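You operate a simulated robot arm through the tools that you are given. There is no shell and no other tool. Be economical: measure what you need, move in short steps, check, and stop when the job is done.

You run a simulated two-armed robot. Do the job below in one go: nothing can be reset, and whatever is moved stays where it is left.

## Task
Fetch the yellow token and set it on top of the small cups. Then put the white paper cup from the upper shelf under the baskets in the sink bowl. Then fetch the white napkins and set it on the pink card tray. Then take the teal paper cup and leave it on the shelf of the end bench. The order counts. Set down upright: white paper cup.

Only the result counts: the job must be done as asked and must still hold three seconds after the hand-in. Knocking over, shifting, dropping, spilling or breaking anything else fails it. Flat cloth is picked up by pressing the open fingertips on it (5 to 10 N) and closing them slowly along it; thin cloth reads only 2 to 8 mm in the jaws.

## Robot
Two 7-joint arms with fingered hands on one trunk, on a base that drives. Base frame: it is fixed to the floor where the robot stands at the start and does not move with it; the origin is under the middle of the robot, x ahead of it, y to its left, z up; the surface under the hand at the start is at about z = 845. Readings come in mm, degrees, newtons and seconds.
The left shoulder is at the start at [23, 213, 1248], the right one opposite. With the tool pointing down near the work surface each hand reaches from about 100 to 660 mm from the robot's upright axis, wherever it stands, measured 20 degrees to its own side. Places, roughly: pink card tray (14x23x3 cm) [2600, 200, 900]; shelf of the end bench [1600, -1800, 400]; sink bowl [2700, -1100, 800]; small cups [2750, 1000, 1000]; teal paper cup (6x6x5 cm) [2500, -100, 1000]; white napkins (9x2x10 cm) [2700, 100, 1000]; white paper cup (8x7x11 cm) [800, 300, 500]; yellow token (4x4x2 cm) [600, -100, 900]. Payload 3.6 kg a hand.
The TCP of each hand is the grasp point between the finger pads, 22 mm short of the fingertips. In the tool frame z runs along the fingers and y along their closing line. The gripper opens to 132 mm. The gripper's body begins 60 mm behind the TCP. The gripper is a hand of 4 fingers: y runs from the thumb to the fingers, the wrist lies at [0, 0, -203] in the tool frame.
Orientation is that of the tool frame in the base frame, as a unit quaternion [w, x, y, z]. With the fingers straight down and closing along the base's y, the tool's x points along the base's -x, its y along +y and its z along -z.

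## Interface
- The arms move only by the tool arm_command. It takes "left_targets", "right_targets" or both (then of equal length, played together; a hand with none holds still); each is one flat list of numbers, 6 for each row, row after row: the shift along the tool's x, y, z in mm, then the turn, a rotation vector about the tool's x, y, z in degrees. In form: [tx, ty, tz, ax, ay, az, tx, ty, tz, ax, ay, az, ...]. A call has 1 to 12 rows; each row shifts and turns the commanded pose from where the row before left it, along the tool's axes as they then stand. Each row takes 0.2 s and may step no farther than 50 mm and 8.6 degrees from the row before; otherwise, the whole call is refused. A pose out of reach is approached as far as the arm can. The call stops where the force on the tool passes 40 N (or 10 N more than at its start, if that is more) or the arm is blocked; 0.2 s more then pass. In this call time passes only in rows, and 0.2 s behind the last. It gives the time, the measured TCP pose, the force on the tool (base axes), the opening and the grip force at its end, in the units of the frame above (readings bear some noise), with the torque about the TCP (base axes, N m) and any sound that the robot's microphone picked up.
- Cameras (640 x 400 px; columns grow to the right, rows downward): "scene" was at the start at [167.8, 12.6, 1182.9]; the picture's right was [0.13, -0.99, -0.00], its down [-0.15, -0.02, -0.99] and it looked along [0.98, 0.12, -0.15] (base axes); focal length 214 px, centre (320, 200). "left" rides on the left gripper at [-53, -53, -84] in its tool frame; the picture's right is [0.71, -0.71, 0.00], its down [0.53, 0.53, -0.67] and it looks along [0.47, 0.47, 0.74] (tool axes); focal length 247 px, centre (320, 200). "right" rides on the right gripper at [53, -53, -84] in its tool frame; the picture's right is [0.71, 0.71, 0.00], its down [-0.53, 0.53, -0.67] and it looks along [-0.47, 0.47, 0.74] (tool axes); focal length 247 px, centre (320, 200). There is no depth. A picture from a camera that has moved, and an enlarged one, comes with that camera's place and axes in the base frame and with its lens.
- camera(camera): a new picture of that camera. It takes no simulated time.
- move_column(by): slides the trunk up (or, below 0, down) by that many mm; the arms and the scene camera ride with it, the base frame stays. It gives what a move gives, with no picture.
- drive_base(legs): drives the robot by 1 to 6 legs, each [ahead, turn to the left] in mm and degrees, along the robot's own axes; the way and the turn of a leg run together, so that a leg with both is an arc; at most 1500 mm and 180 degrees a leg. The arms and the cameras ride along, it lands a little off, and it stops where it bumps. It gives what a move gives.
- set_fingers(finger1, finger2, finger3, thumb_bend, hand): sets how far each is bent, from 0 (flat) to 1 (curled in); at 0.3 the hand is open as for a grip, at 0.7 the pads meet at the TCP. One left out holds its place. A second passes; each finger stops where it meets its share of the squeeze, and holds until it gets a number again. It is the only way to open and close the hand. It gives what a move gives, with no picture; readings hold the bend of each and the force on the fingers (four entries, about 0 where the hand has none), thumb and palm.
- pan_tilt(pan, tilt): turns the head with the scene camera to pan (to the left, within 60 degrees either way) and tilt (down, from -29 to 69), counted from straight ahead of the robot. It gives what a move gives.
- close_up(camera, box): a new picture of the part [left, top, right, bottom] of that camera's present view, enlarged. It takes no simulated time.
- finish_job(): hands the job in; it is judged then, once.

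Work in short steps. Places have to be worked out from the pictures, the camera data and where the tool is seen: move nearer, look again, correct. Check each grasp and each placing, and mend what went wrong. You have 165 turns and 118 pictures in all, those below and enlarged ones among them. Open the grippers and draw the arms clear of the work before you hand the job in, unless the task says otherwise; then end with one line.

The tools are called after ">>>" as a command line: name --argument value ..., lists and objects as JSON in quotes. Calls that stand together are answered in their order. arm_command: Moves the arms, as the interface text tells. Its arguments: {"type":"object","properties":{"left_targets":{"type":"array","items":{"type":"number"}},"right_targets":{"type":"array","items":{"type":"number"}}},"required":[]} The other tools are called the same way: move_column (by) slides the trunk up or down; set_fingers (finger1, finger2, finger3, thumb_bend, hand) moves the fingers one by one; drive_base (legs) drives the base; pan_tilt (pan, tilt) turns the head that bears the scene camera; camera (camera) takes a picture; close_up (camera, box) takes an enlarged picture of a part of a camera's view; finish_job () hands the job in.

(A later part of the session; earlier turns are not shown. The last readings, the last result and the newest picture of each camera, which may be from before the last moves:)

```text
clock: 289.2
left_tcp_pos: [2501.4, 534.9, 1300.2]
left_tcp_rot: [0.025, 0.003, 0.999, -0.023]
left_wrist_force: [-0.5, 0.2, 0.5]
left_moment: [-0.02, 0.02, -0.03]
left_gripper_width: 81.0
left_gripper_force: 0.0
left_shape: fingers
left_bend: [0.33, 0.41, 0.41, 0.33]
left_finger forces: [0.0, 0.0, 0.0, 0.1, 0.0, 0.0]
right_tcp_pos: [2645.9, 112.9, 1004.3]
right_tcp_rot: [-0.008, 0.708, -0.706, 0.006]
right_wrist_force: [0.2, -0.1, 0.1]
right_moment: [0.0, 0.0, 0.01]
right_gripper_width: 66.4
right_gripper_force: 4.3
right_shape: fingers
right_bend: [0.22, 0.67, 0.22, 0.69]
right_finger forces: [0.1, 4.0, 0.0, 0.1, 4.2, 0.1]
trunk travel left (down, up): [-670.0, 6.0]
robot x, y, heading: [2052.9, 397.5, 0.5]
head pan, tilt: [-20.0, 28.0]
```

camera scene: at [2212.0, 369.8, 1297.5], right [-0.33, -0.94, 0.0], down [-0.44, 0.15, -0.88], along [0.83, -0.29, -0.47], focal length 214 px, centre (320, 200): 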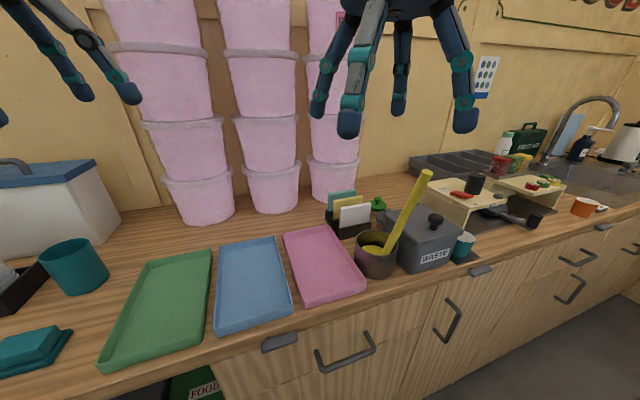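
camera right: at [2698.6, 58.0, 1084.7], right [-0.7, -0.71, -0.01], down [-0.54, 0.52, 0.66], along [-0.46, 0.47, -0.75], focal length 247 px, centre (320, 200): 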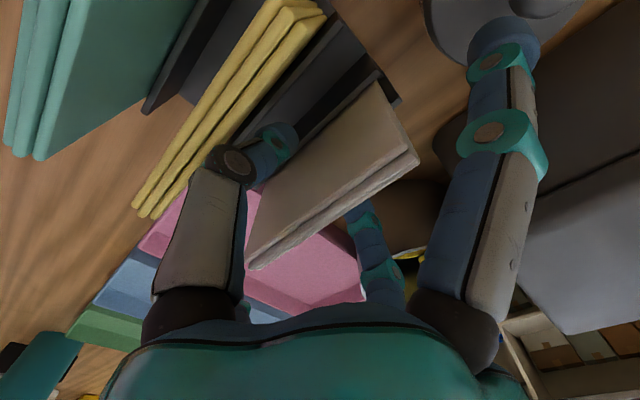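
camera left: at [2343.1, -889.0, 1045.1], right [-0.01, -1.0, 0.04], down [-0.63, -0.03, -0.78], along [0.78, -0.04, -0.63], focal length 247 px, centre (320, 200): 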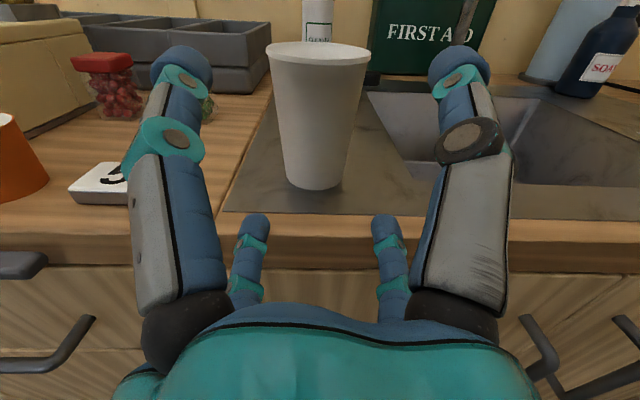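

Grip is 4 N each; firm it to about 8 N and lift clear of the holder.

>>> set_fingers --hand "right" --finger2 0.77 --thumb_bend 0.77

>>> arm_command --right_targets '[0, 0, -20, 0, 0, 0, 0, 0, -40, 0, 0, 0, 0, 0, -40, 0, 0, 0, 0, 0, -40, 0, 0, 0]'

>>> camera --camera "scene"

```text
clock: 290.2
left_tcp_pos: [2501.1, 535.2, 1300.9]
left_tcp_rot: [0.025, 0.003, 0.999, -0.023]
left_wrist_force: [1.2, -0.8, 0.0]
left_moment: [0.03, -0.02, -0.01]
left_gripper_width: 81.1
left_gripper_force: 0.1
left_shape: fingers
left_bend: [0.33, 0.41, 0.41, 0.33]
left_finger forces: [0.0, 0.0, 0.0, 0.0, 0.0, 0.1]
right_tcp_pos: [2646.7, 111.6, 1005.2]
right_tcp_rot: [-0.008, 0.709, -0.706, 0.007]
right_wrist_force: [3.9, 0.7, -1.0]
right_moment: [-0.05, -0.04, 0.02]
right_gripper_width: 66.2
right_gripper_force: 6.5
right_shape: fingers
right_bend: [0.22, 0.67, 0.22, 0.68]
right_finger forces: [0.0, 4.6, 0.1, 0.1, 8.1, 0.0]
trunk travel left (down, up): [-670.0, 6.0]
robot x, y, heading: [2052.8, 395.2, 0.7]
head pan, tilt: [-20.0, 28.0]
```

```text
clock: 291.2
left_tcp_pos: [2499.6, 535.3, 1300.0]
left_tcp_rot: [0.025, 0.004, 0.999, -0.022]
left_wrist_force: [-0.3, -0.1, 0.0]
left_moment: [-0.02, -0.01, 0.01]
left_gripper_width: 81.0
left_gripper_force: 0.0
left_shape: fingers
left_bend: [0.33, 0.41, 0.41, 0.33]
left_finger forces: [0.0, 0.0, 0.0, 0.0, 0.0, 0.0]
right_tcp_pos: [2640.7, 109.9, 1143.5]
right_tcp_rot: [-0.007, 0.708, -0.706, 0.008]
right_wrist_force: [-1.1, -0.2, 0.1]
right_moment: [0.05, -0.03, -0.03]
right_gripper_width: 65.7
right_gripper_force: 6.5
right_shape: fingers
right_bend: [0.22, 0.65, 0.22, 0.73]
right_finger forces: [0.0, 6.0, 0.0, 0.0, 6.1, 0.1]
trunk travel left (down, up): [-670.0, 6.0]
robot x, y, heading: [2053.4, 395.3, 0.4]
head pan, tilt: [-20.0, 28.0]
```

```text
29 pictures are left
camera scene: at [2211.9, 368.7, 1297.4], right [-0.33, -0.94, 0.0], down [-0.44, 0.16, -0.88], along [0.83, -0.29, -0.47], focal length 214 px, centre (320, 200)
```

scene: 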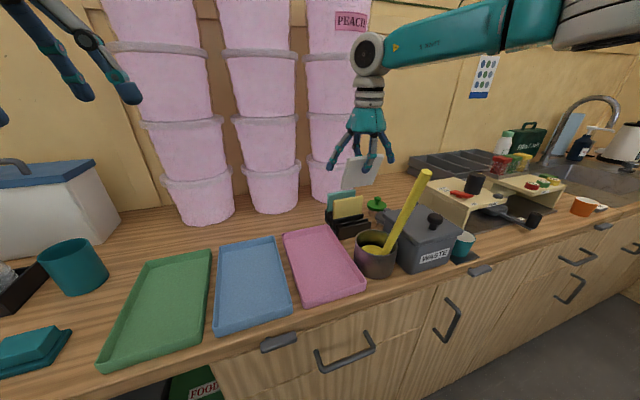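

The white napkins are held and clear. Tray centre ≈[2578, 245]. I'll move over it and lower until just above.

>>> arm_command --right_targets '[-34, 0, 0, 0, 0, 0, -34, 0, 0, 0, 0, 0, -34, 15, 0, 0, 0, 0, -33, 46, 0, 0, 0, 0, 0, 0, 30, 0, 0, 0, 0, 0, 30, 0, 0, 0, 0, 0, 30, 0, 0, 0, 0, 0, 25, 0, 0, 0]'

>>> close_up --camera "scene" --box '[230, 120, 430, 320]'

```text
refused: row 4 steps farther than a row can; nothing moved
```

```text
2.00 times, centred on (330, 220) of scene
camera zoom: at [2211.9, 368.7, 1297.4], right [-0.33, -0.94, 0.0], down [-0.44, 0.16, -0.88], along [0.83, -0.29, -0.47], focal length 429 px, centre (300, 160)
```

zoom: 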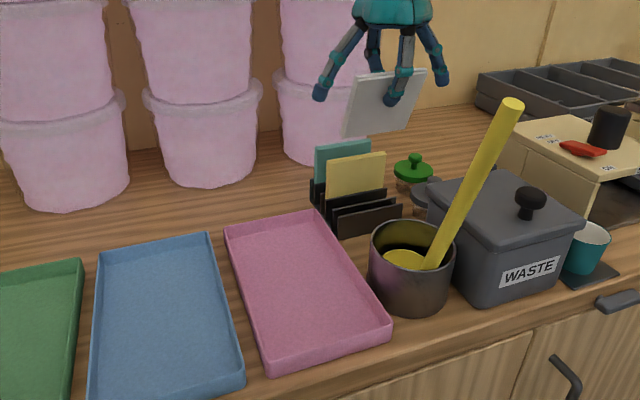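

A step was too long; resend with smaller rows.

>>> arm_command --right_targets '[-34, 0, 0, 0, 0, 0, -34, 15, 0, 0, 0, 0, -34, 23, 0, 0, 0, 0, -33, 23, 0, 0, 0, 0, 0, 0, 30, 0, 0, 0, 0, 0, 30, 0, 0, 0, 0, 0, 30, 0, 0, 0, 0, 0, 25, 0, 0, 0]'

>>> close_up --camera "scene" --box '[230, 120, 430, 320]'

```text
clock: 293.0
left_tcp_pos: [2500.7, 535.9, 1300.1]
left_tcp_rot: [0.026, 0.004, 0.999, -0.022]
left_wrist_force: [0.4, 0.0, -0.9]
left_moment: [-0.05, 0.01, 0.05]
left_gripper_width: 81.0
left_gripper_force: 0.0
left_shape: fingers
left_bend: [0.33, 0.41, 0.41, 0.33]
left_finger forces: [0.0, 0.1, 0.0, 0.0, 0.1, 0.0]
right_tcp_pos: [2584.2, 245.8, 1028.7]
right_tcp_rot: [-0.007, 0.708, -0.706, 0.007]
right_wrist_force: [-0.5, -0.2, 0.4]
right_moment: [-0.01, 0.0, -0.02]
right_gripper_width: 66.3
right_gripper_force: 6.2
right_shape: fingers
right_bend: [0.22, 0.65, 0.22, 0.74]
right_finger forces: [0.1, 6.1, 0.1, 0.1, 6.0, 0.0]
trunk travel left (down, up): [-670.0, 6.0]
robot x, y, heading: [2049.4, 393.5, 0.7]
head pan, tilt: [-20.0, 28.0]
```

```text
2.00 times, centred on (330, 220) of scene
camera zoom: at [2213.1, 368.8, 1297.3], right [-0.33, -0.94, 0.0], down [-0.44, 0.16, -0.88], along [0.83, -0.29, -0.47], focal length 429 px, centre (300, 160)
```

zoom: 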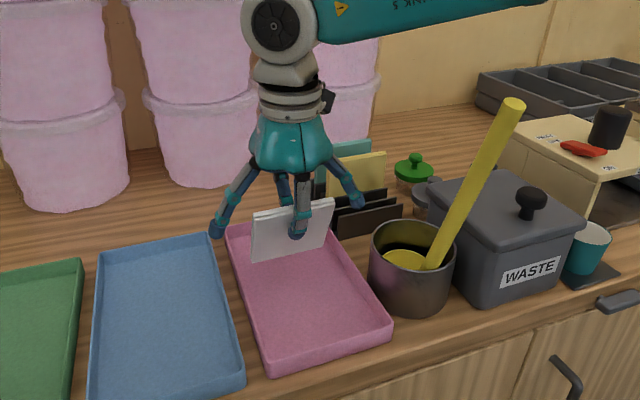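

The pack hangs inside the tray outline. Lower until it touches.

>>> arm_command --right_targets '[0, 0, 8, 0, 0, 0, 0, 0, 6, 0, 0, 0, 0, 0, 5, 0, 0, 0, 0, 0, 4, 0, 0, 0]'

>>> close_up --camera "scene" --box '[250, 150, 400, 300]'

```text
clock: 294.0
left_tcp_pos: [2500.2, 535.4, 1299.0]
left_tcp_rot: [0.025, 0.004, 0.999, -0.023]
left_wrist_force: [-0.6, 0.5, -0.6]
left_moment: [-0.03, 0.01, -0.02]
left_gripper_width: 81.0
left_gripper_force: 0.0
left_shape: fingers
left_bend: [0.33, 0.41, 0.41, 0.33]
left_finger forces: [0.0, 0.0, 0.0, 0.0, 0.0, 0.0]
right_tcp_pos: [2584.4, 245.6, 1005.4]
right_tcp_rot: [-0.007, 0.708, -0.706, 0.007]
right_wrist_force: [-0.1, 0.6, 0.2]
right_moment: [-0.02, 0.0, -0.01]
right_gripper_width: 65.7
right_gripper_force: 6.1
right_shape: fingers
right_bend: [0.22, 0.65, 0.22, 0.74]
right_finger forces: [0.0, 6.1, 0.0, 0.0, 6.1, 0.0]
trunk travel left (down, up): [-670.0, 6.0]
robot x, y, heading: [2050.1, 397.6, 0.5]
head pan, tilt: [-20.0, 28.0]
```

```text
2.67 times, centred on (325, 225) of scene
camera zoom: at [2212.9, 368.7, 1297.3], right [-0.33, -0.94, 0.0], down [-0.44, 0.16, -0.88], along [0.83, -0.29, -0.47], focal length 572 px, centre (307, 133)
```

zoom: 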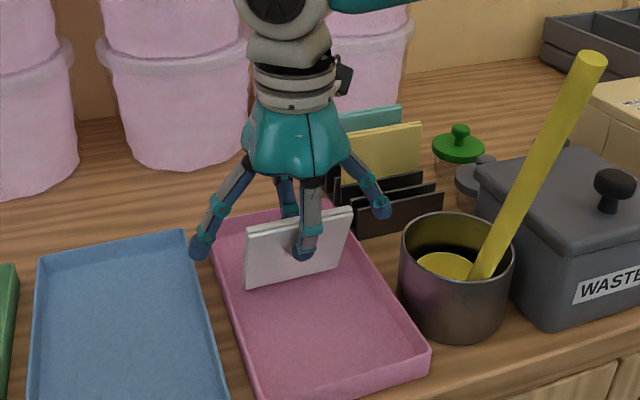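

Bottom edge about 12–15 mm above the tray floor; lower further in small steps.

>>> arm_command --right_targets '[0, 0, 4, 0, 0, 0, 0, 0, 4, 0, 0, 0, 0, 0, 3, 0, 0, 0]'

```text
clock: 294.8
left_tcp_pos: [2499.8, 535.0, 1300.7]
left_tcp_rot: [0.025, 0.004, 0.999, -0.022]
left_wrist_force: [-0.5, 0.2, -0.1]
left_moment: [-0.01, 0.0, 0.01]
left_gripper_width: 81.0
left_gripper_force: 0.0
left_shape: fingers
left_bend: [0.33, 0.41, 0.41, 0.33]
left_finger forces: [0.0, 0.0, 0.0, 0.0, 0.0, 0.0]
right_tcp_pos: [2585.7, 245.0, 995.6]
right_tcp_rot: [-0.009, 0.708, -0.706, 0.007]
right_wrist_force: [-2.1, 0.8, 4.9]
right_moment: [0.01, 0.02, 0.0]
right_gripper_width: 65.7
right_gripper_force: 7.4
right_shape: fingers
right_bend: [0.22, 0.64, 0.22, 0.76]
right_finger forces: [0.0, 6.9, 0.0, 0.0, 7.7, 0.0]
trunk travel left (down, up): [-670.0, 6.0]
robot x, y, heading: [2048.3, 394.3, 0.5]
head pan, tilt: [-20.0, 28.0]
```

Contact. Open both pinching digits and look.

>>> set_fingers --hand "right" --finger2 0.5 --thumb_bend 0.55

>>> close_up --camera "scene" --box '[250, 150, 400, 300]'

```text
clock: 295.8
left_tcp_pos: [2500.6, 535.5, 1300.2]
left_tcp_rot: [0.025, 0.004, 0.999, -0.023]
left_wrist_force: [-1.6, -0.3, 0.1]
left_moment: [-0.02, -0.01, 0.02]
left_gripper_width: 80.9
left_gripper_force: 0.1
left_shape: fingers
left_bend: [0.33, 0.41, 0.41, 0.33]
left_finger forces: [0.1, 0.0, 0.1, 0.0, 0.1, 0.1]
right_tcp_pos: [2585.7, 244.3, 994.5]
right_tcp_rot: [-0.008, 0.708, -0.706, 0.008]
right_wrist_force: [-1.4, 0.3, -0.4]
right_moment: [0.02, 0.0, -0.01]
right_gripper_width: 72.0
right_gripper_force: 0.1
right_shape: fingers
right_bend: [0.22, 0.5, 0.22, 0.55]
right_finger forces: [0.0, 0.1, 0.0, 0.1, 0.0, 0.0]
trunk travel left (down, up): [-670.0, 6.0]
robot x, y, heading: [2054.1, 393.9, 0.6]
head pan, tilt: [-20.0, 28.0]
```

```text
2.67 times, centred on (325, 225) of scene
camera zoom: at [2212.6, 368.5, 1297.3], right [-0.33, -0.94, 0.0], down [-0.44, 0.16, -0.88], along [0.83, -0.29, -0.47], focal length 572 px, centre (307, 133)
```

zoom: 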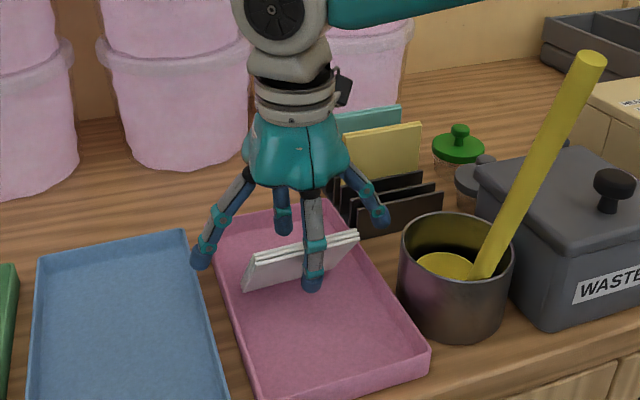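

The pack now leans toward me on the front digit. Open that digit further so it settles lower, then check.

>>> set_fingers --hand "right" --finger2 0.3 --thumb_bend 0.5

>>> set_fingers --hand "right" --finger2 0.1

>>> close_up --camera "scene" --box '[250, 150, 400, 300]'

```text
clock: 296.8
left_tcp_pos: [2501.4, 535.1, 1300.3]
left_tcp_rot: [0.026, 0.003, 0.999, -0.022]
left_wrist_force: [-0.1, -0.3, 0.0]
left_moment: [-0.01, 0.02, -0.02]
left_gripper_width: 81.2
left_gripper_force: 0.0
left_shape: fingers
left_bend: [0.33, 0.41, 0.41, 0.33]
left_finger forces: [0.0, 0.0, 0.1, 0.1, 0.0, 0.0]
right_tcp_pos: [2585.4, 245.2, 994.8]
right_tcp_rot: [-0.007, 0.708, -0.706, 0.008]
right_wrist_force: [1.1, 0.3, -0.2]
right_moment: [0.0, 0.04, 0.01]
right_gripper_width: 75.3
right_gripper_force: 0.1
right_shape: fingers
right_bend: [0.22, 0.3, 0.22, 0.5]
right_finger forces: [0.1, 0.1, 0.0, 0.0, 0.0, 0.1]
trunk travel left (down, up): [-670.0, 6.0]
robot x, y, heading: [2052.5, 394.5, 0.6]
head pan, tilt: [-20.0, 28.0]
```

```text
clock: 297.8
left_tcp_pos: [2500.7, 533.7, 1300.2]
left_tcp_rot: [0.026, 0.003, 0.999, -0.023]
left_wrist_force: [-1.2, -0.2, 0.1]
left_moment: [-0.01, -0.05, -0.01]
left_gripper_width: 81.0
left_gripper_force: 0.2
left_shape: fingers
left_bend: [0.33, 0.41, 0.41, 0.33]
left_finger forces: [0.0, 0.0, 0.1, 0.0, 0.0, 0.0]
right_tcp_pos: [2585.3, 245.6, 995.2]
right_tcp_rot: [-0.007, 0.708, -0.706, 0.007]
right_wrist_force: [0.5, 0.7, 0.3]
right_moment: [-0.04, 0.0, -0.03]
right_gripper_width: 75.5
right_gripper_force: 0.1
right_shape: fingers
right_bend: [0.22, 0.1, 0.22, 0.5]
right_finger forces: [0.1, 0.0, 0.0, 0.1, 0.0, 0.0]
trunk travel left (down, up): [-670.0, 6.0]
robot x, y, heading: [2050.5, 396.4, 0.5]
head pan, tilt: [-20.0, 28.0]
```

```text
2.67 times, centred on (325, 225) of scene
camera zoom: at [2212.7, 368.5, 1297.3], right [-0.33, -0.94, 0.0], down [-0.44, 0.16, -0.88], along [0.83, -0.29, -0.47], focal length 572 px, centre (307, 133)
```

zoom: 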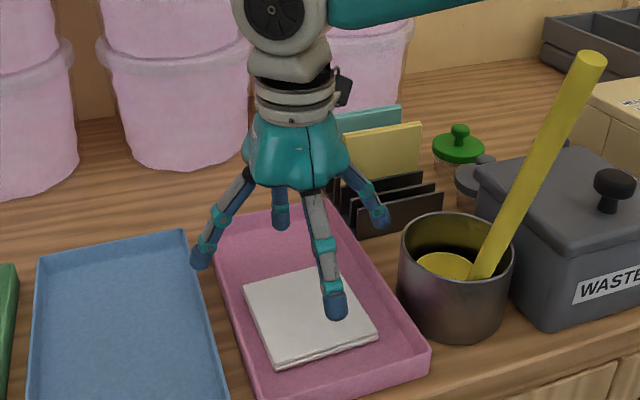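

The napkins lie flat in the pink tray. Now raise the hand, back off, and shift over to face the teal cup near [2508, -101].

>>> arm_command --right_targets '[0, 0, -40, 0, 0, 0, 0, 0, -40, 0, 0, 0, 0, 0, -40, 0, 0, 0, 0, 0, -40, 0, 0, 0, 0, 0, -40, 0, 0, 0, 0, 0, -40, 0, 0, 0, 0, 45, 0, 0, 0, 0, 0, 45, 0, 0, 0, 0, 0, 45, 0, 0, 0, 0]'

>>> drive_base --legs '[[-350, 0], [0, -22], [0, -20], [450, 0]]'

>>> drive_base --legs '[[0, 22], [0, 20]]'

>>> pan_tilt --pan -15 --tilt 30

>>> camera --camera "scene"

```text
clock: 299.8
left_tcp_pos: [2500.1, 535.5, 1300.4]
left_tcp_rot: [0.026, 0.004, 0.999, -0.023]
left_wrist_force: [-0.5, 0.1, -0.7]
left_moment: [-0.01, 0.01, 0.03]
left_gripper_width: 81.1
left_gripper_force: 0.0
left_shape: fingers
left_bend: [0.33, 0.41, 0.41, 0.33]
left_finger forces: [0.0, 0.0, 0.0, 0.0, 0.1, 0.0]
right_tcp_pos: [2442.6, 245.9, 1231.4]
right_tcp_rot: [-0.008, 0.707, -0.707, 0.007]
right_wrist_force: [0.1, -0.8, -0.1]
right_moment: [0.02, -0.06, 0.02]
right_gripper_width: 75.2
right_gripper_force: 0.1
right_shape: fingers
right_bend: [0.22, 0.1, 0.22, 0.5]
right_finger forces: [0.0, 0.0, 0.1, 0.0, 0.0, 0.0]
trunk travel left (down, up): [-670.0, 6.0]
robot x, y, heading: [2050.5, 395.3, 0.5]
head pan, tilt: [-20.0, 28.0]
```

```text
clock: 306.7
left_tcp_pos: [2450.0, -105.4, 1299.5]
left_tcp_rot: [0.016, 0.364, 0.931, -0.03]
left_wrist_force: [0.0, 0.6, -1.0]
left_moment: [0.01, -0.02, -0.02]
left_gripper_width: 81.1
left_gripper_force: 0.0
left_shape: fingers
left_bend: [0.33, 0.41, 0.41, 0.33]
left_finger forces: [0.0, 0.0, 0.1, 0.0, 0.1, 0.0]
right_tcp_pos: [2213.2, -281.6, 1231.7]
right_tcp_rot: [0.005, -0.405, 0.914, -0.009]
right_wrist_force: [-0.3, -0.2, 0.4]
right_moment: [0.06, 0.0, 0.01]
right_gripper_width: 75.7
right_gripper_force: 0.0
right_shape: fingers
right_bend: [0.22, 0.1, 0.22, 0.5]
right_finger forces: [0.0, 0.1, 0.0, 0.0, 0.0, 0.1]
trunk travel left (down, up): [-670.0, 6.0]
robot x, y, heading: [2031.1, 106.3, -41.3]
head pan, tilt: [-20.0, 28.0]
```

```text
clock: 309.4
left_tcp_pos: [2481.7, 234.1, 1299.7]
left_tcp_rot: [0.025, 0.001, 0.999, -0.023]
left_wrist_force: [0.4, -0.4, -0.5]
left_moment: [0.01, 0.03, -0.01]
left_gripper_width: 81.3
left_gripper_force: 0.0
left_shape: fingers
left_bend: [0.33, 0.41, 0.41, 0.33]
left_finger forces: [0.1, 0.0, 0.1, 0.0, 0.1, 0.0]
right_tcp_pos: [2428.8, -55.6, 1231.3]
right_tcp_rot: [-0.007, 0.71, -0.704, 0.006]
right_wrist_force: [-0.5, 0.3, -0.3]
right_moment: [0.0, -0.01, -0.01]
right_gripper_width: 75.4
right_gripper_force: 0.1
right_shape: fingers
right_bend: [0.22, 0.1, 0.22, 0.5]
right_finger forces: [0.1, 0.0, 0.0, 0.1, 0.0, 0.0]
trunk travel left (down, up): [-670.0, 6.0]
robot x, y, heading: [2030.8, 71.3, 0.4]
head pan, tilt: [-20.0, 28.0]
```

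```text
clock: 310.1
left_tcp_pos: [2483.0, 237.7, 1299.9]
left_tcp_rot: [0.023, 0.001, 0.999, -0.024]
left_wrist_force: [0.0, 1.3, -0.2]
left_moment: [-0.04, 0.05, 0.04]
left_gripper_width: 81.0
left_gripper_force: 0.1
left_shape: fingers
left_bend: [0.33, 0.41, 0.41, 0.33]
left_finger forces: [0.0, 0.0, 0.0, 0.1, 0.0, 0.0]
right_tcp_pos: [2427.6, -52.4, 1233.4]
right_tcp_rot: [-0.006, 0.711, -0.703, 0.008]
right_wrist_force: [-0.4, 0.6, -0.3]
right_moment: [-0.09, 0.0, -0.01]
right_gripper_width: 75.7
right_gripper_force: 0.1
right_shape: fingers
right_bend: [0.22, 0.1, 0.22, 0.5]
right_finger forces: [0.0, 0.0, 0.0, 0.0, 0.0, 0.1]
trunk travel left (down, up): [-670.0, 6.0]
robot x, y, heading: [2033.8, 70.2, 0.4]
head pan, tilt: [-15.0, 30.0]
```

```text
23 pictures are left
camera scene: at [2197.3, 52.2, 1294.1], right [-0.25, -0.97, 0.0], down [-0.49, 0.12, -0.87], along [0.84, -0.22, -0.5], focal length 214 px, centre (320, 200)
```

scene: 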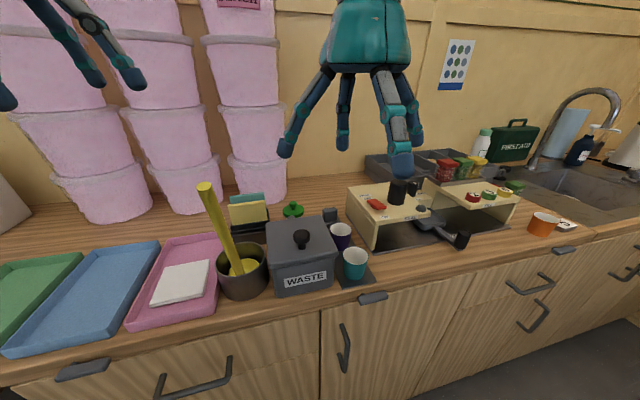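

Teal cup: centre ≈[2502, -105], rim z≈970, bin close on its left and purple cup behind. I'll pinch its front-right rim: thumb inside, finger2 outside. Rotate 20°, pre-shape, and lower above it.

>>> set_fingers --hand "right" --finger1 0.48 --finger2 0.58 --finger3 0.48 --thumb_bend 0.6

>>> arm_command --right_targets '[0, 0, 0, 0, 0, -6.7, 0, 0, 0, 0, 0, -6.7, 0, 0, 0, 0, 0, -6.6, 38, -12.8, 0, 0, 0, 0, 38, -12.8, 0, 0, 0, 0, 0, 0, 44, 0, 0, 0, 0, 0, 44, 0, 0, 0, 0, 0, 44, 0, 0, 0, 0, 0, 44, 0, 0, 0, 0, 0, 40, 0, 0, 0]'

>>> camera --camera "right"

>>> close_up --camera "scene" --box '[290, 170, 440, 300]'

```text
clock: 311.1
left_tcp_pos: [2481.3, 235.2, 1300.0]
left_tcp_rot: [0.025, 0.001, 0.999, -0.023]
left_wrist_force: [0.1, -0.2, -0.4]
left_moment: [-0.01, 0.01, 0.01]
left_gripper_width: 80.9
left_gripper_force: 0.1
left_shape: fingers
left_bend: [0.33, 0.41, 0.41, 0.33]
left_finger forces: [0.0, 0.0, 0.0, 0.1, 0.0, 0.0]
right_tcp_pos: [2427.5, -55.8, 1233.2]
right_tcp_rot: [-0.007, 0.71, -0.704, 0.008]
right_wrist_force: [1.0, -0.3, 0.7]
right_moment: [0.0, 0.0, 0.01]
right_gripper_width: 33.8
right_gripper_force: 0.0
right_shape: fingers
right_bend: [0.48, 0.57, 0.48, 0.6]
right_finger forces: [0.0, 0.0, 0.0, 0.0, 0.1, 0.0]
trunk travel left (down, up): [-670.0, 6.0]
robot x, y, heading: [2033.3, 66.9, 0.4]
head pan, tilt: [-15.0, 30.0]
```

```text
clock: 313.3
left_tcp_pos: [2481.3, 234.2, 1301.0]
left_tcp_rot: [0.024, 0.0, 0.999, -0.023]
left_wrist_force: [0.6, -0.5, 0.1]
left_moment: [-0.02, -0.01, 0.0]
left_gripper_width: 81.2
left_gripper_force: 0.1
left_shape: fingers
left_bend: [0.33, 0.41, 0.41, 0.33]
left_finger forces: [0.0, 0.0, 0.0, 0.0, 0.0, 0.0]
right_tcp_pos: [2482.3, -114.8, 1020.3]
right_tcp_rot: [-0.006, 0.821, -0.57, 0.009]
right_wrist_force: [0.4, -0.1, -0.2]
right_moment: [-0.01, 0.01, -0.02]
right_gripper_width: 33.7
right_gripper_force: 0.1
right_shape: fingers
right_bend: [0.48, 0.57, 0.48, 0.6]
right_finger forces: [0.0, 0.0, 0.1, 0.0, 0.0, 0.0]
trunk travel left (down, up): [-670.0, 6.0]
robot x, y, heading: [2033.6, 67.7, 0.5]
head pan, tilt: [-15.0, 30.0]
```

```text
22 pictures are left
camera right: at [2548.9, -146.6, 1105.2], right [-0.41, -0.91, -0.01], down [-0.69, 0.31, 0.65], along [-0.59, 0.28, -0.76], focal length 247 px, centre (320, 200)
```

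right: 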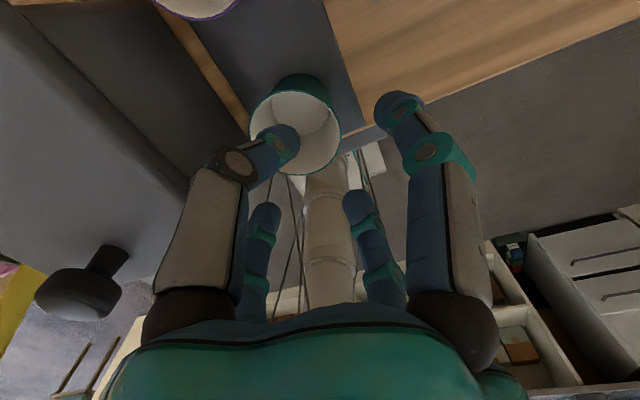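

```text
3.08 times, centred on (365, 235) of scene
camera zoom: at [2196.8, 48.6, 1294.1], right [-0.25, -0.97, 0.0], down [-0.48, 0.13, -0.87], along [0.84, -0.22, -0.5], focal length 660 px, centre (182, 92)
```

zoom: 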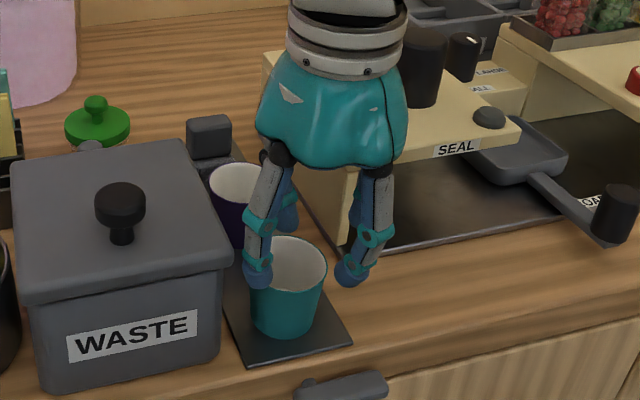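

The rim centre is [2500, -108]. I'll rotate 15° more (clearing the bin), fine-shift, and go down so the thumb enters the cup.

>>> arm_command --right_targets '[0, 0, 0, 0, 0, -7.5, 0, 0, 0, 0, 0, -7.5, 4.3, 7.9, 0, 0, 0, 0, 0, 0, 12, 0, 0, 0]'

>>> close_up --camera "right" --box '[200, 50, 440, 250]'

```text
clock: 314.3
left_tcp_pos: [2482.3, 236.1, 1300.0]
left_tcp_rot: [0.026, 0.0, 0.999, -0.023]
left_wrist_force: [0.4, -0.5, 0.8]
left_moment: [0.02, 0.01, 0.02]
left_gripper_width: 81.0
left_gripper_force: 0.0
left_shape: fingers
left_bend: [0.33, 0.41, 0.41, 0.33]
left_finger forces: [0.0, 0.1, 0.0, 0.0, 0.1, 0.1]
right_tcp_pos: [2478.9, -125.2, 1007.9]
right_tcp_rot: [-0.004, 0.889, -0.458, 0.01]
right_wrist_force: [0.0, 0.2, 0.1]
right_moment: [0.03, -0.03, -0.03]
right_gripper_width: 33.6
right_gripper_force: 0.1
right_shape: fingers
right_bend: [0.48, 0.57, 0.48, 0.6]
right_finger forces: [0.1, 0.0, 0.1, 0.1, 0.0, 0.0]
trunk travel left (down, up): [-670.0, 6.0]
robot x, y, heading: [2034.3, 70.5, 0.3]
head pan, tilt: [-15.0, 30.0]
```

```text
2.00 times, centred on (320, 150) of right
camera zoom: at [2551.7, -138.4, 1092.2], right [-0.16, -0.99, 0.0], down [-0.75, 0.12, 0.65], along [-0.64, 0.11, -0.76], focal length 494 px, centre (320, 300)
```

zoom: 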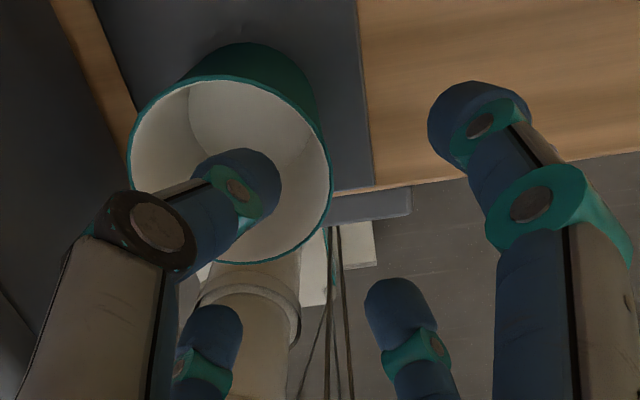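

The thumb lines up with the cup's inside. Descend 38 mm and close the pinch.

>>> arm_command --right_targets '[-2.5, 0, 13, 0, 0, 0, -2, 0, 13, 0, 0, 0, 0, 0, 12, 0, 0, 0]'

>>> set_fingers --hand "right" --finger2 0.76 --thumb_bend 0.74

>>> camera --camera "right"

```text
clock: 314.8
left_tcp_pos: [2479.4, 235.2, 1302.1]
left_tcp_rot: [0.026, 0.0, 0.999, -0.023]
left_wrist_force: [0.1, 0.5, 0.5]
left_moment: [0.0, 0.06, 0.03]
left_gripper_width: 81.2
left_gripper_force: 0.1
left_shape: fingers
left_bend: [0.33, 0.41, 0.41, 0.33]
left_finger forces: [0.1, 0.0, 0.0, 0.0, 0.0, 0.1]
right_tcp_pos: [2486.3, -120.3, 997.7]
right_tcp_rot: [-0.017, 0.889, -0.457, 0.017]
right_wrist_force: [-3.9, 1.6, 13.7]
right_moment: [0.2, -0.07, 0.03]
right_gripper_width: 30.9
right_gripper_force: 6.5
right_shape: fingers
right_bend: [0.48, 0.57, 0.48, 0.63]
right_finger forces: [0.0, 0.0, 0.0, 0.0, 13.4, 0.0]
trunk travel left (down, up): [-670.0, 6.0]
robot x, y, heading: [2037.0, 66.3, 0.4]
head pan, tilt: [-15.0, 30.0]
stopped in row 2 (right hand): the force on the tool passed its limit at 48 N (the readings are from after the stop); the commanded pose is now the measured one
```

```text
clock: 315.8
left_tcp_pos: [2482.5, 234.2, 1301.3]
left_tcp_rot: [0.025, 0.0, 0.999, -0.023]
left_wrist_force: [0.6, 0.4, -0.1]
left_moment: [0.02, 0.02, -0.01]
left_gripper_width: 81.0
left_gripper_force: 0.1
left_shape: fingers
left_bend: [0.33, 0.41, 0.41, 0.33]
left_finger forces: [0.0, 0.1, 0.0, 0.0, 0.0, 0.0]
right_tcp_pos: [2485.5, -120.8, 995.2]
right_tcp_rot: [-0.014, 0.889, -0.457, 0.018]
right_wrist_force: [-0.2, -0.6, -0.5]
right_moment: [0.0, -0.04, 0.0]
right_gripper_width: 29.0
right_gripper_force: 0.0
right_shape: fingers
right_bend: [0.48, 0.73, 0.48, 0.73]
right_finger forces: [0.1, 0.0, 0.0, 0.1, 0.0, 0.1]
trunk travel left (down, up): [-670.0, 6.0]
robot x, y, heading: [2030.0, 68.3, 0.6]
head pan, tilt: [-15.0, 30.0]
```

```text
19 pictures are left
camera right: at [2556.5, -134.8, 1082.8], right [-0.16, -0.99, -0.02], down [-0.76, 0.12, 0.64], along [-0.63, 0.12, -0.77], focal length 247 px, centre (320, 200)
```

right: 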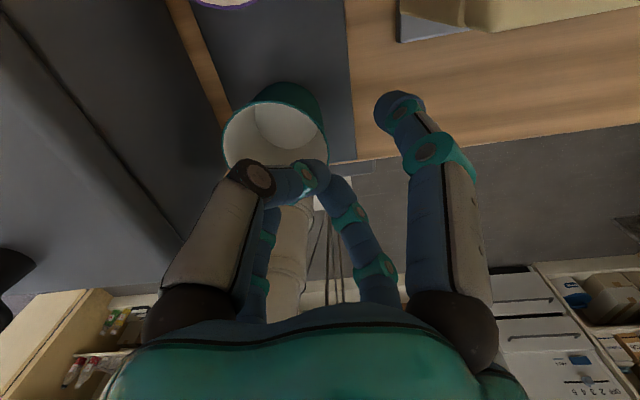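

The thumb met the rim, so an inside pinch is too tight. The cup still stands (≈[2506, -102]); I'll switch to an outside four-digit grip on the diagonals, which fits the gaps. Lift, centre over the cup and look.

>>> set_fingers --hand "right" --finger1 0.48 --finger2 0.48 --finger3 0.48 --thumb_bend 0.6

>>> arm_command --right_targets '[0, 0, -25, 0, 0, 0, 0, 0, -25, 0, 0, 0, -3.4, -27.6, 0, 0, 0, 0]'

>>> set_fingers --hand "right" --thumb_bend 0.48

>>> camera --camera "right"

>>> close_up --camera "scene" --box '[290, 170, 440, 300]'

```text
clock: 316.8
left_tcp_pos: [2480.6, 234.8, 1302.7]
left_tcp_rot: [0.025, 0.001, 0.999, -0.022]
left_wrist_force: [-0.4, 0.1, 0.1]
left_moment: [0.05, 0.0, -0.01]
left_gripper_width: 81.2
left_gripper_force: 0.0
left_shape: fingers
left_bend: [0.33, 0.41, 0.41, 0.33]
left_finger forces: [0.0, 0.1, 0.0, 0.0, 0.0, 0.1]
right_tcp_pos: [2485.6, -120.3, 997.7]
right_tcp_rot: [-0.016, 0.889, -0.458, 0.019]
right_wrist_force: [0.6, -1.9, 16.8]
right_moment: [0.14, -0.16, -0.04]
right_gripper_width: 30.1
right_gripper_force: 7.9
right_shape: fingers
right_bend: [0.48, 0.48, 0.48, 0.64]
right_finger forces: [0.0, 0.1, 0.1, 0.1, 16.7, 0.1]
trunk travel left (down, up): [-670.0, 6.0]
robot x, y, heading: [2033.1, 66.8, 0.4]
head pan, tilt: [-15.0, 30.0]
```

```text
clock: 317.6
left_tcp_pos: [2483.4, 235.0, 1301.2]
left_tcp_rot: [0.024, 0.0, 0.999, -0.024]
left_wrist_force: [-0.4, 0.9, 0.5]
left_moment: [-0.05, 0.0, -0.01]
left_gripper_width: 80.8
left_gripper_force: 0.0
left_shape: fingers
left_bend: [0.33, 0.41, 0.41, 0.33]
left_finger forces: [0.0, 0.0, 0.0, 0.1, 0.0, 0.0]
right_tcp_pos: [2505.5, -101.6, 1047.0]
right_tcp_rot: [-0.014, 0.889, -0.457, 0.017]
right_wrist_force: [0.1, -0.3, -0.4]
right_moment: [0.0, 0.0, 0.0]
right_gripper_width: 33.7
right_gripper_force: 0.1
right_shape: fingers
right_bend: [0.48, 0.48, 0.48, 0.6]
right_finger forces: [0.0, 0.0, 0.1, 0.0, 0.0, 0.0]
trunk travel left (down, up): [-670.0, 6.0]
robot x, y, heading: [2032.5, 67.2, 0.4]
head pan, tilt: [-15.0, 30.0]
```

```text
clock: 318.6
left_tcp_pos: [2481.9, 234.4, 1302.2]
left_tcp_rot: [0.026, 0.001, 0.999, -0.022]
left_wrist_force: [-0.8, 0.3, -0.1]
left_moment: [0.0, -0.01, 0.02]
left_gripper_width: 81.1
left_gripper_force: 0.1
left_shape: fingers
left_bend: [0.33, 0.41, 0.41, 0.33]
left_finger forces: [0.1, 0.1, 0.0, 0.0, 0.1, 0.0]
right_tcp_pos: [2504.7, -103.1, 1047.3]
right_tcp_rot: [-0.014, 0.889, -0.458, 0.018]
right_wrist_force: [0.0, -0.1, 0.2]
right_moment: [0.0, 0.04, 0.01]
right_gripper_width: 45.6
right_gripper_force: 0.0
right_shape: fingers
right_bend: [0.48, 0.48, 0.48, 0.48]
right_finger forces: [0.0, 0.0, 0.0, 0.0, 0.1, 0.0]
trunk travel left (down, up): [-670.0, 6.0]
robot x, y, heading: [2034.5, 68.3, 0.6]
head pan, tilt: [-15.0, 30.0]
```

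```text
18 pictures are left
camera right: at [2574.6, -116.4, 1134.1], right [-0.16, -0.99, -0.02], down [-0.76, 0.12, 0.64], along [-0.63, 0.12, -0.77], focal length 247 px, centre (320, 200)
```

right: 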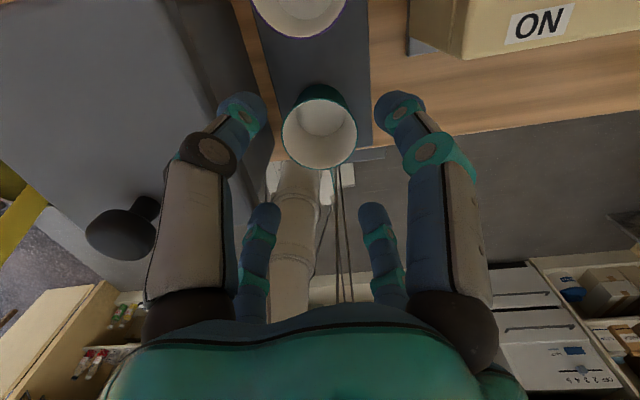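

```text
3.08 times, centred on (365, 235) of scene
camera zoom: at [2196.8, 48.6, 1294.1], right [-0.25, -0.97, 0.0], down [-0.48, 0.13, -0.87], along [0.84, -0.22, -0.5], focal length 660 px, centre (182, 92)
```

zoom: 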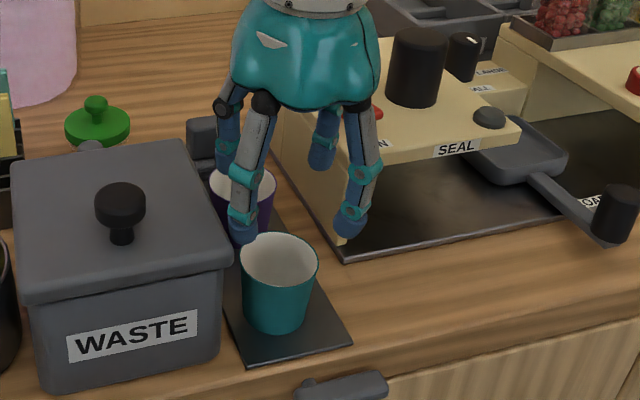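

Cup centre is [2504, -101]; the bin's lid edge is at y≈-60. I'll rotate 10° more to exact diagonals, pre-close to ~57 mm and lower to just above the rim for a check.

>>> set_fingers --hand "right" --finger1 0.515 --finger2 0.515 --finger3 0.515 --thumb_bend 0.515

>>> arm_command --right_targets '[0, 0, 0, 0, 0, -5, 0, 0, 0, 0, 0, -5, 0, 0, 22, 0, 0, 0, 0, 0, 20, 0, 0, 0]'

>>> camera --camera "right"

>>> close_up --camera "scene" --box '[310, 190, 410, 290]'

```text
clock: 319.6
left_tcp_pos: [2482.1, 234.3, 1301.5]
left_tcp_rot: [0.026, 0.001, 0.999, -0.023]
left_wrist_force: [0.2, -0.4, -0.4]
left_moment: [-0.01, -0.01, 0.01]
left_gripper_width: 80.9
left_gripper_force: 0.1
left_shape: fingers
left_bend: [0.33, 0.41, 0.41, 0.33]
left_finger forces: [0.0, 0.0, 0.1, 0.0, 0.1, 0.1]
right_tcp_pos: [2504.5, -104.4, 1047.9]
right_tcp_rot: [-0.014, 0.889, -0.457, 0.017]
right_wrist_force: [-0.7, -0.3, -0.2]
right_moment: [-0.02, 0.01, 0.01]
right_gripper_width: 38.8
right_gripper_force: 0.0
right_shape: fingers
right_bend: [0.51, 0.51, 0.51, 0.51]
right_finger forces: [0.0, 0.0, 0.0, 0.0, 0.0, 0.0]
trunk travel left (down, up): [-670.0, 6.0]
robot x, y, heading: [2034.5, 68.4, 0.3]
head pan, tilt: [-15.0, 30.0]
```

```text
clock: 320.6
left_tcp_pos: [2482.5, 235.2, 1301.6]
left_tcp_rot: [0.025, 0.001, 0.999, -0.023]
left_wrist_force: [-0.2, -0.6, -0.3]
left_moment: [0.0, -0.02, 0.01]
left_gripper_width: 81.1
left_gripper_force: 0.0
left_shape: fingers
left_bend: [0.33, 0.41, 0.41, 0.33]
left_finger forces: [0.1, 0.0, 0.0, 0.0, 0.0, 0.0]
right_tcp_pos: [2507.1, -100.2, 1005.1]
right_tcp_rot: [-0.013, 0.925, -0.379, 0.019]
right_wrist_force: [-0.4, -0.6, 0.6]
right_moment: [0.02, -0.02, 0.02]
right_gripper_width: 38.7
right_gripper_force: 0.0
right_shape: fingers
right_bend: [0.51, 0.51, 0.51, 0.51]
right_finger forces: [0.0, 0.0, 0.0, 0.0, 0.0, 0.1]
trunk travel left (down, up): [-670.0, 6.0]
robot x, y, heading: [2032.0, 68.2, 0.3]
head pan, tilt: [-15.0, 30.0]
```

```text
16 pictures are left
camera right: at [2578.3, -101.8, 1092.2], right [0.01, -1.0, -0.01], down [-0.77, -0.01, 0.63], along [-0.63, 0.0, -0.77], focal length 247 px, centre (320, 200)
```

right: 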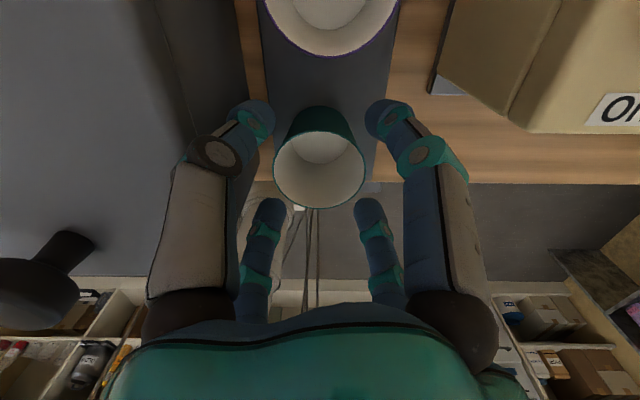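

```text
4.00 times, centred on (360, 240) of scene
camera zoom: at [2196.7, 48.6, 1294.1], right [-0.25, -0.97, 0.0], down [-0.48, 0.13, -0.87], along [0.84, -0.22, -0.5], focal length 858 px, centre (160, 40)
```

zoom: 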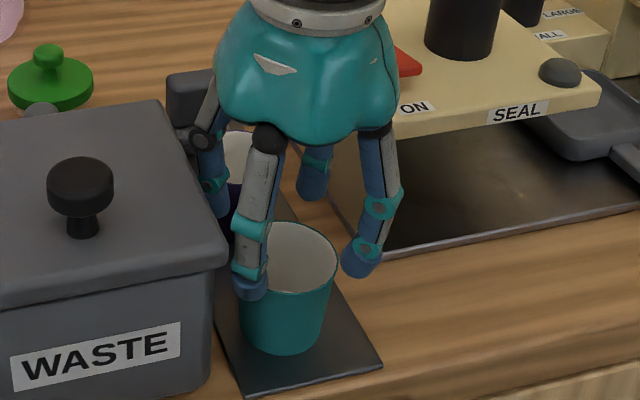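

Centred in y; shift about 6 mm toward me and lower around the cup with the force guard.

>>> arm_command --right_targets '[-3.5, 6.3, 0, 0, 0, 0, 0, 0, 14, 0, 0, 0, 0, 0, 14, 0, 0, 0, 0, 0, 12, 0, 0, 0]'

>>> camera --camera "right"

```text
clock: 321.6
left_tcp_pos: [2481.1, 234.1, 1301.2]
left_tcp_rot: [0.025, 0.0, 0.999, -0.023]
left_wrist_force: [-0.2, 0.1, 1.2]
left_moment: [0.02, -0.01, -0.04]
left_gripper_width: 81.1
left_gripper_force: 0.0
left_shape: fingers
left_bend: [0.33, 0.41, 0.41, 0.33]
left_finger forces: [0.0, 0.0, 0.1, 0.1, 0.0, 0.0]
right_tcp_pos: [2500.0, -104.1, 964.2]
right_tcp_rot: [-0.013, 0.925, -0.379, 0.018]
right_wrist_force: [-1.2, -0.2, 0.6]
right_moment: [0.0, -0.02, -0.01]
right_gripper_width: 38.8
right_gripper_force: 0.0
right_shape: fingers
right_bend: [0.51, 0.51, 0.51, 0.51]
right_finger forces: [0.0, 0.1, 0.0, 0.0, 0.1, 0.0]
trunk travel left (down, up): [-670.0, 6.0]
robot x, y, heading: [2032.9, 71.0, 0.5]
head pan, tilt: [-15.0, 30.0]
```

```text
14 pictures are left
camera right: at [2571.8, -105.3, 1051.0], right [0.01, -1.0, -0.01], down [-0.77, -0.01, 0.64], along [-0.64, 0.0, -0.77], focal length 247 px, centre (320, 200)
```

right: 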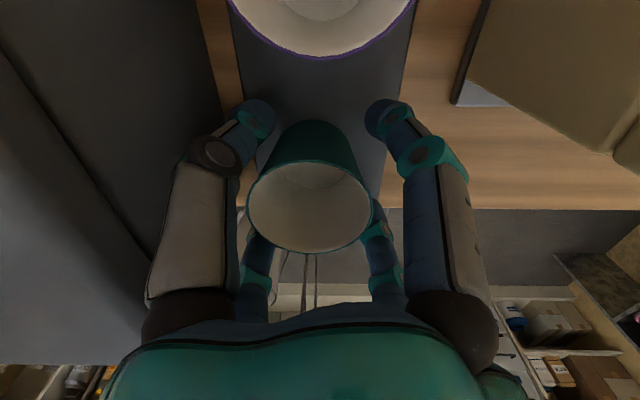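

The digits surround the cup without contact. Close the grip and lift.

>>> set_fingers --hand "right" --finger1 0.6 --finger2 0.6 --finger3 0.6 --thumb_bend 0.6

>>> arm_command --right_targets '[0, 0, -10, 0, 0, 0, 0, 0, -20, 0, 0, 0, 0, 0, -40, 0, 0, 0]'

>>> camera --camera "scene"

```text
clock: 322.6
left_tcp_pos: [2481.6, 234.5, 1301.9]
left_tcp_rot: [0.025, 0.001, 0.999, -0.023]
left_wrist_force: [0.3, 0.6, -0.5]
left_moment: [0.01, 0.01, 0.01]
left_gripper_width: 81.1
left_gripper_force: 0.1
left_shape: fingers
left_bend: [0.33, 0.41, 0.41, 0.33]
left_finger forces: [0.1, 0.0, 0.1, 0.1, 0.0, 0.0]
right_tcp_pos: [2500.8, -103.7, 964.9]
right_tcp_rot: [-0.013, 0.925, -0.378, 0.018]
right_wrist_force: [0.1, -0.3, 0.6]
right_moment: [-0.02, 0.0, -0.02]
right_gripper_width: 24.9
right_gripper_force: 5.4
right_shape: fingers
right_bend: [0.56, 0.56, 0.56, 0.57]
right_finger forces: [2.4, 2.8, 2.6, 0.0, 3.2, 0.0]
trunk travel left (down, up): [-670.0, 6.0]
robot x, y, heading: [2031.2, 69.7, 0.5]
head pan, tilt: [-15.0, 30.0]
```

```text
clock: 323.4
left_tcp_pos: [2481.0, 234.5, 1302.4]
left_tcp_rot: [0.026, 0.0, 0.999, -0.023]
left_wrist_force: [0.0, 0.4, -0.1]
left_moment: [0.0, -0.02, 0.03]
left_gripper_width: 81.1
left_gripper_force: 0.0
left_shape: fingers
left_bend: [0.33, 0.41, 0.41, 0.33]
left_finger forces: [0.0, 0.0, 0.0, 0.0, 0.0, 0.0]
right_tcp_pos: [2496.2, -104.5, 1036.5]
right_tcp_rot: [-0.013, 0.925, -0.379, 0.018]
right_wrist_force: [0.5, -0.4, 0.1]
right_moment: [0.01, 0.01, 0.0]
right_gripper_width: 24.5
right_gripper_force: 5.7
right_shape: fingers
right_bend: [0.56, 0.56, 0.56, 0.57]
right_finger forces: [2.5, 2.7, 2.5, 0.0, 3.2, 0.0]
trunk travel left (down, up): [-670.0, 6.0]
robot x, y, heading: [2032.3, 68.8, 0.4]
head pan, tilt: [-15.0, 30.0]
```

```text
13 pictures are left
camera scene: at [2196.2, 48.6, 1294.2], right [-0.25, -0.97, 0.0], down [-0.48, 0.13, -0.87], along [0.84, -0.22, -0.5], focal length 214 px, centre (320, 200)
```

scene: 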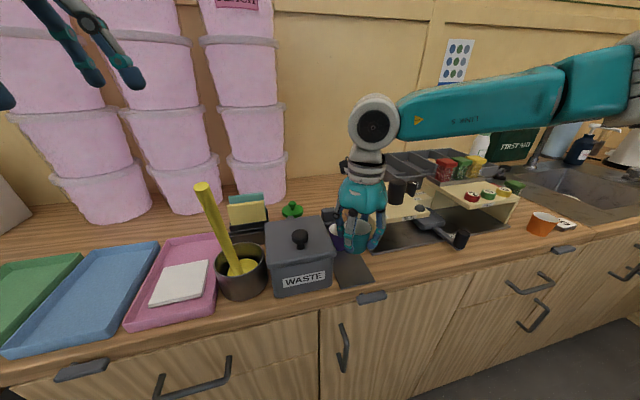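

The teal cup is held. Raise, retract both hands, back off and turn toward the end bench.

>>> arm_command --right_targets '[0, 0, -40, 0, 0, 0, 0, 0, -40, 0, 0, 0, -30, 31, 0, 0, 0, 0, -30, 31, 0, 0, 0, 0, -30, 31, 0, 0, 0, 0]' --left_targets '[0, 0, 0, 0, 0, 0, 45, 0, 0, 0, 0, 0, 45, 0, 0, 0, 0, 0, 45, 0, 0, 0, 0, 0, 45, 0, 0, 0, 0, 0]'

>>> drive_base --legs '[[-300, 0], [0, -22], [0, -22]]'

>>> drive_base --legs '[[0, -23], [0, -22], [700, 0]]'

>>> pan_tilt --pan -10 --tilt 25

```text
clock: 324.6
left_tcp_pos: [2299.3, 236.5, 1293.0]
left_tcp_rot: [0.026, -0.001, 0.999, -0.023]
left_wrist_force: [-0.6, -0.7, -0.6]
left_moment: [0.04, -0.05, 0.01]
left_gripper_width: 81.1
left_gripper_force: 0.0
left_shape: fingers
left_bend: [0.33, 0.41, 0.41, 0.33]
left_finger forces: [0.0, 0.0, 0.0, 0.1, 0.1, 0.1]
right_tcp_pos: [2361.8, -110.7, 1111.1]
right_tcp_rot: [-0.014, 0.925, -0.38, 0.02]
right_wrist_force: [-0.3, 0.0, -0.4]
right_moment: [0.01, -0.01, 0.03]
right_gripper_width: 24.9
right_gripper_force: 5.3
right_shape: fingers
right_bend: [0.56, 0.56, 0.56, 0.57]
right_finger forces: [2.4, 2.8, 2.5, 0.1, 3.2, 0.1]
trunk travel left (down, up): [-670.0, 6.0]
robot x, y, heading: [2034.5, 67.9, 0.6]
head pan, tilt: [-15.0, 30.0]
```

```text
clock: 329.1
left_tcp_pos: [2037.8, -2.8, 1292.8]
left_tcp_rot: [0.015, 0.381, 0.924, -0.031]
left_wrist_force: [0.2, 0.4, 0.1]
left_moment: [0.0, 0.02, 0.01]
left_gripper_width: 81.1
left_gripper_force: 0.0
left_shape: fingers
left_bend: [0.33, 0.41, 0.41, 0.33]
left_finger forces: [0.1, 0.0, 0.0, 0.1, 0.0, 0.1]
right_tcp_pos: [1839.2, -294.6, 1111.0]
right_tcp_rot: [-0.004, 0.712, -0.702, 0.023]
right_wrist_force: [0.4, 0.9, -0.8]
right_moment: [0.03, -0.01, 0.01]
right_gripper_width: 25.0
right_gripper_force: 5.4
right_shape: fingers
right_bend: [0.56, 0.56, 0.56, 0.57]
right_finger forces: [2.5, 2.5, 2.6, 0.0, 3.2, 0.1]
trunk travel left (down, up): [-670.0, 6.0]
robot x, y, heading: [1751.8, 86.7, -44.3]
head pan, tilt: [-15.0, 30.0]
```

```text
clock: 332.3
left_tcp_pos: [1877.7, -187.8, 1294.6]
left_tcp_rot: [0.002, 0.717, 0.696, -0.034]
left_wrist_force: [0.6, 0.8, 0.4]
left_moment: [0.0, -0.01, 0.0]
left_gripper_width: 81.4
left_gripper_force: 0.0
left_shape: fingers
left_bend: [0.33, 0.41, 0.41, 0.33]
left_finger forces: [0.0, 0.1, 0.0, 0.1, 0.0, 0.0]
right_tcp_pos: [1528.6, -239.7, 1111.7]
right_tcp_rot: [-0.003, -0.376, 0.926, -0.023]
right_wrist_force: [-0.4, -0.5, -0.3]
right_moment: [0.0, -0.03, 0.01]
right_gripper_width: 24.6
right_gripper_force: 5.8
right_shape: fingers
right_bend: [0.57, 0.56, 0.56, 0.57]
right_finger forces: [2.6, 2.7, 2.6, 0.0, 3.3, 0.1]
trunk travel left (down, up): [-670.0, 6.0]
robot x, y, heading: [1787.4, 83.8, -91.0]
head pan, tilt: [-15.0, 30.0]
stopped in leg 3: the robot was blocked; the commanded pose is now the measured one
```

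```text
clock: 333.0
left_tcp_pos: [1880.8, -189.3, 1293.2]
left_tcp_rot: [0.001, 0.716, 0.697, -0.034]
left_wrist_force: [1.7, 0.2, -0.3]
left_moment: [0.0, -0.01, 0.03]
left_gripper_width: 81.3
left_gripper_force: 0.1
left_shape: fingers
left_bend: [0.33, 0.41, 0.41, 0.33]
left_finger forces: [0.0, 0.0, 0.0, 0.0, 0.1, 0.1]
right_tcp_pos: [1532.3, -241.2, 1111.9]
right_tcp_rot: [-0.004, -0.376, 0.926, -0.022]
right_wrist_force: [0.1, -0.6, 0.6]
right_moment: [-0.01, 0.01, 0.0]
right_gripper_width: 24.9
right_gripper_force: 5.4
right_shape: fingers
right_bend: [0.57, 0.56, 0.56, 0.57]
right_finger forces: [2.7, 2.9, 2.7, 0.1, 3.3, 0.0]
trunk travel left (down, up): [-670.0, 6.0]
robot x, y, heading: [1787.0, 81.3, -90.9]
head pan, tilt: [-10.0, 25.0]
```

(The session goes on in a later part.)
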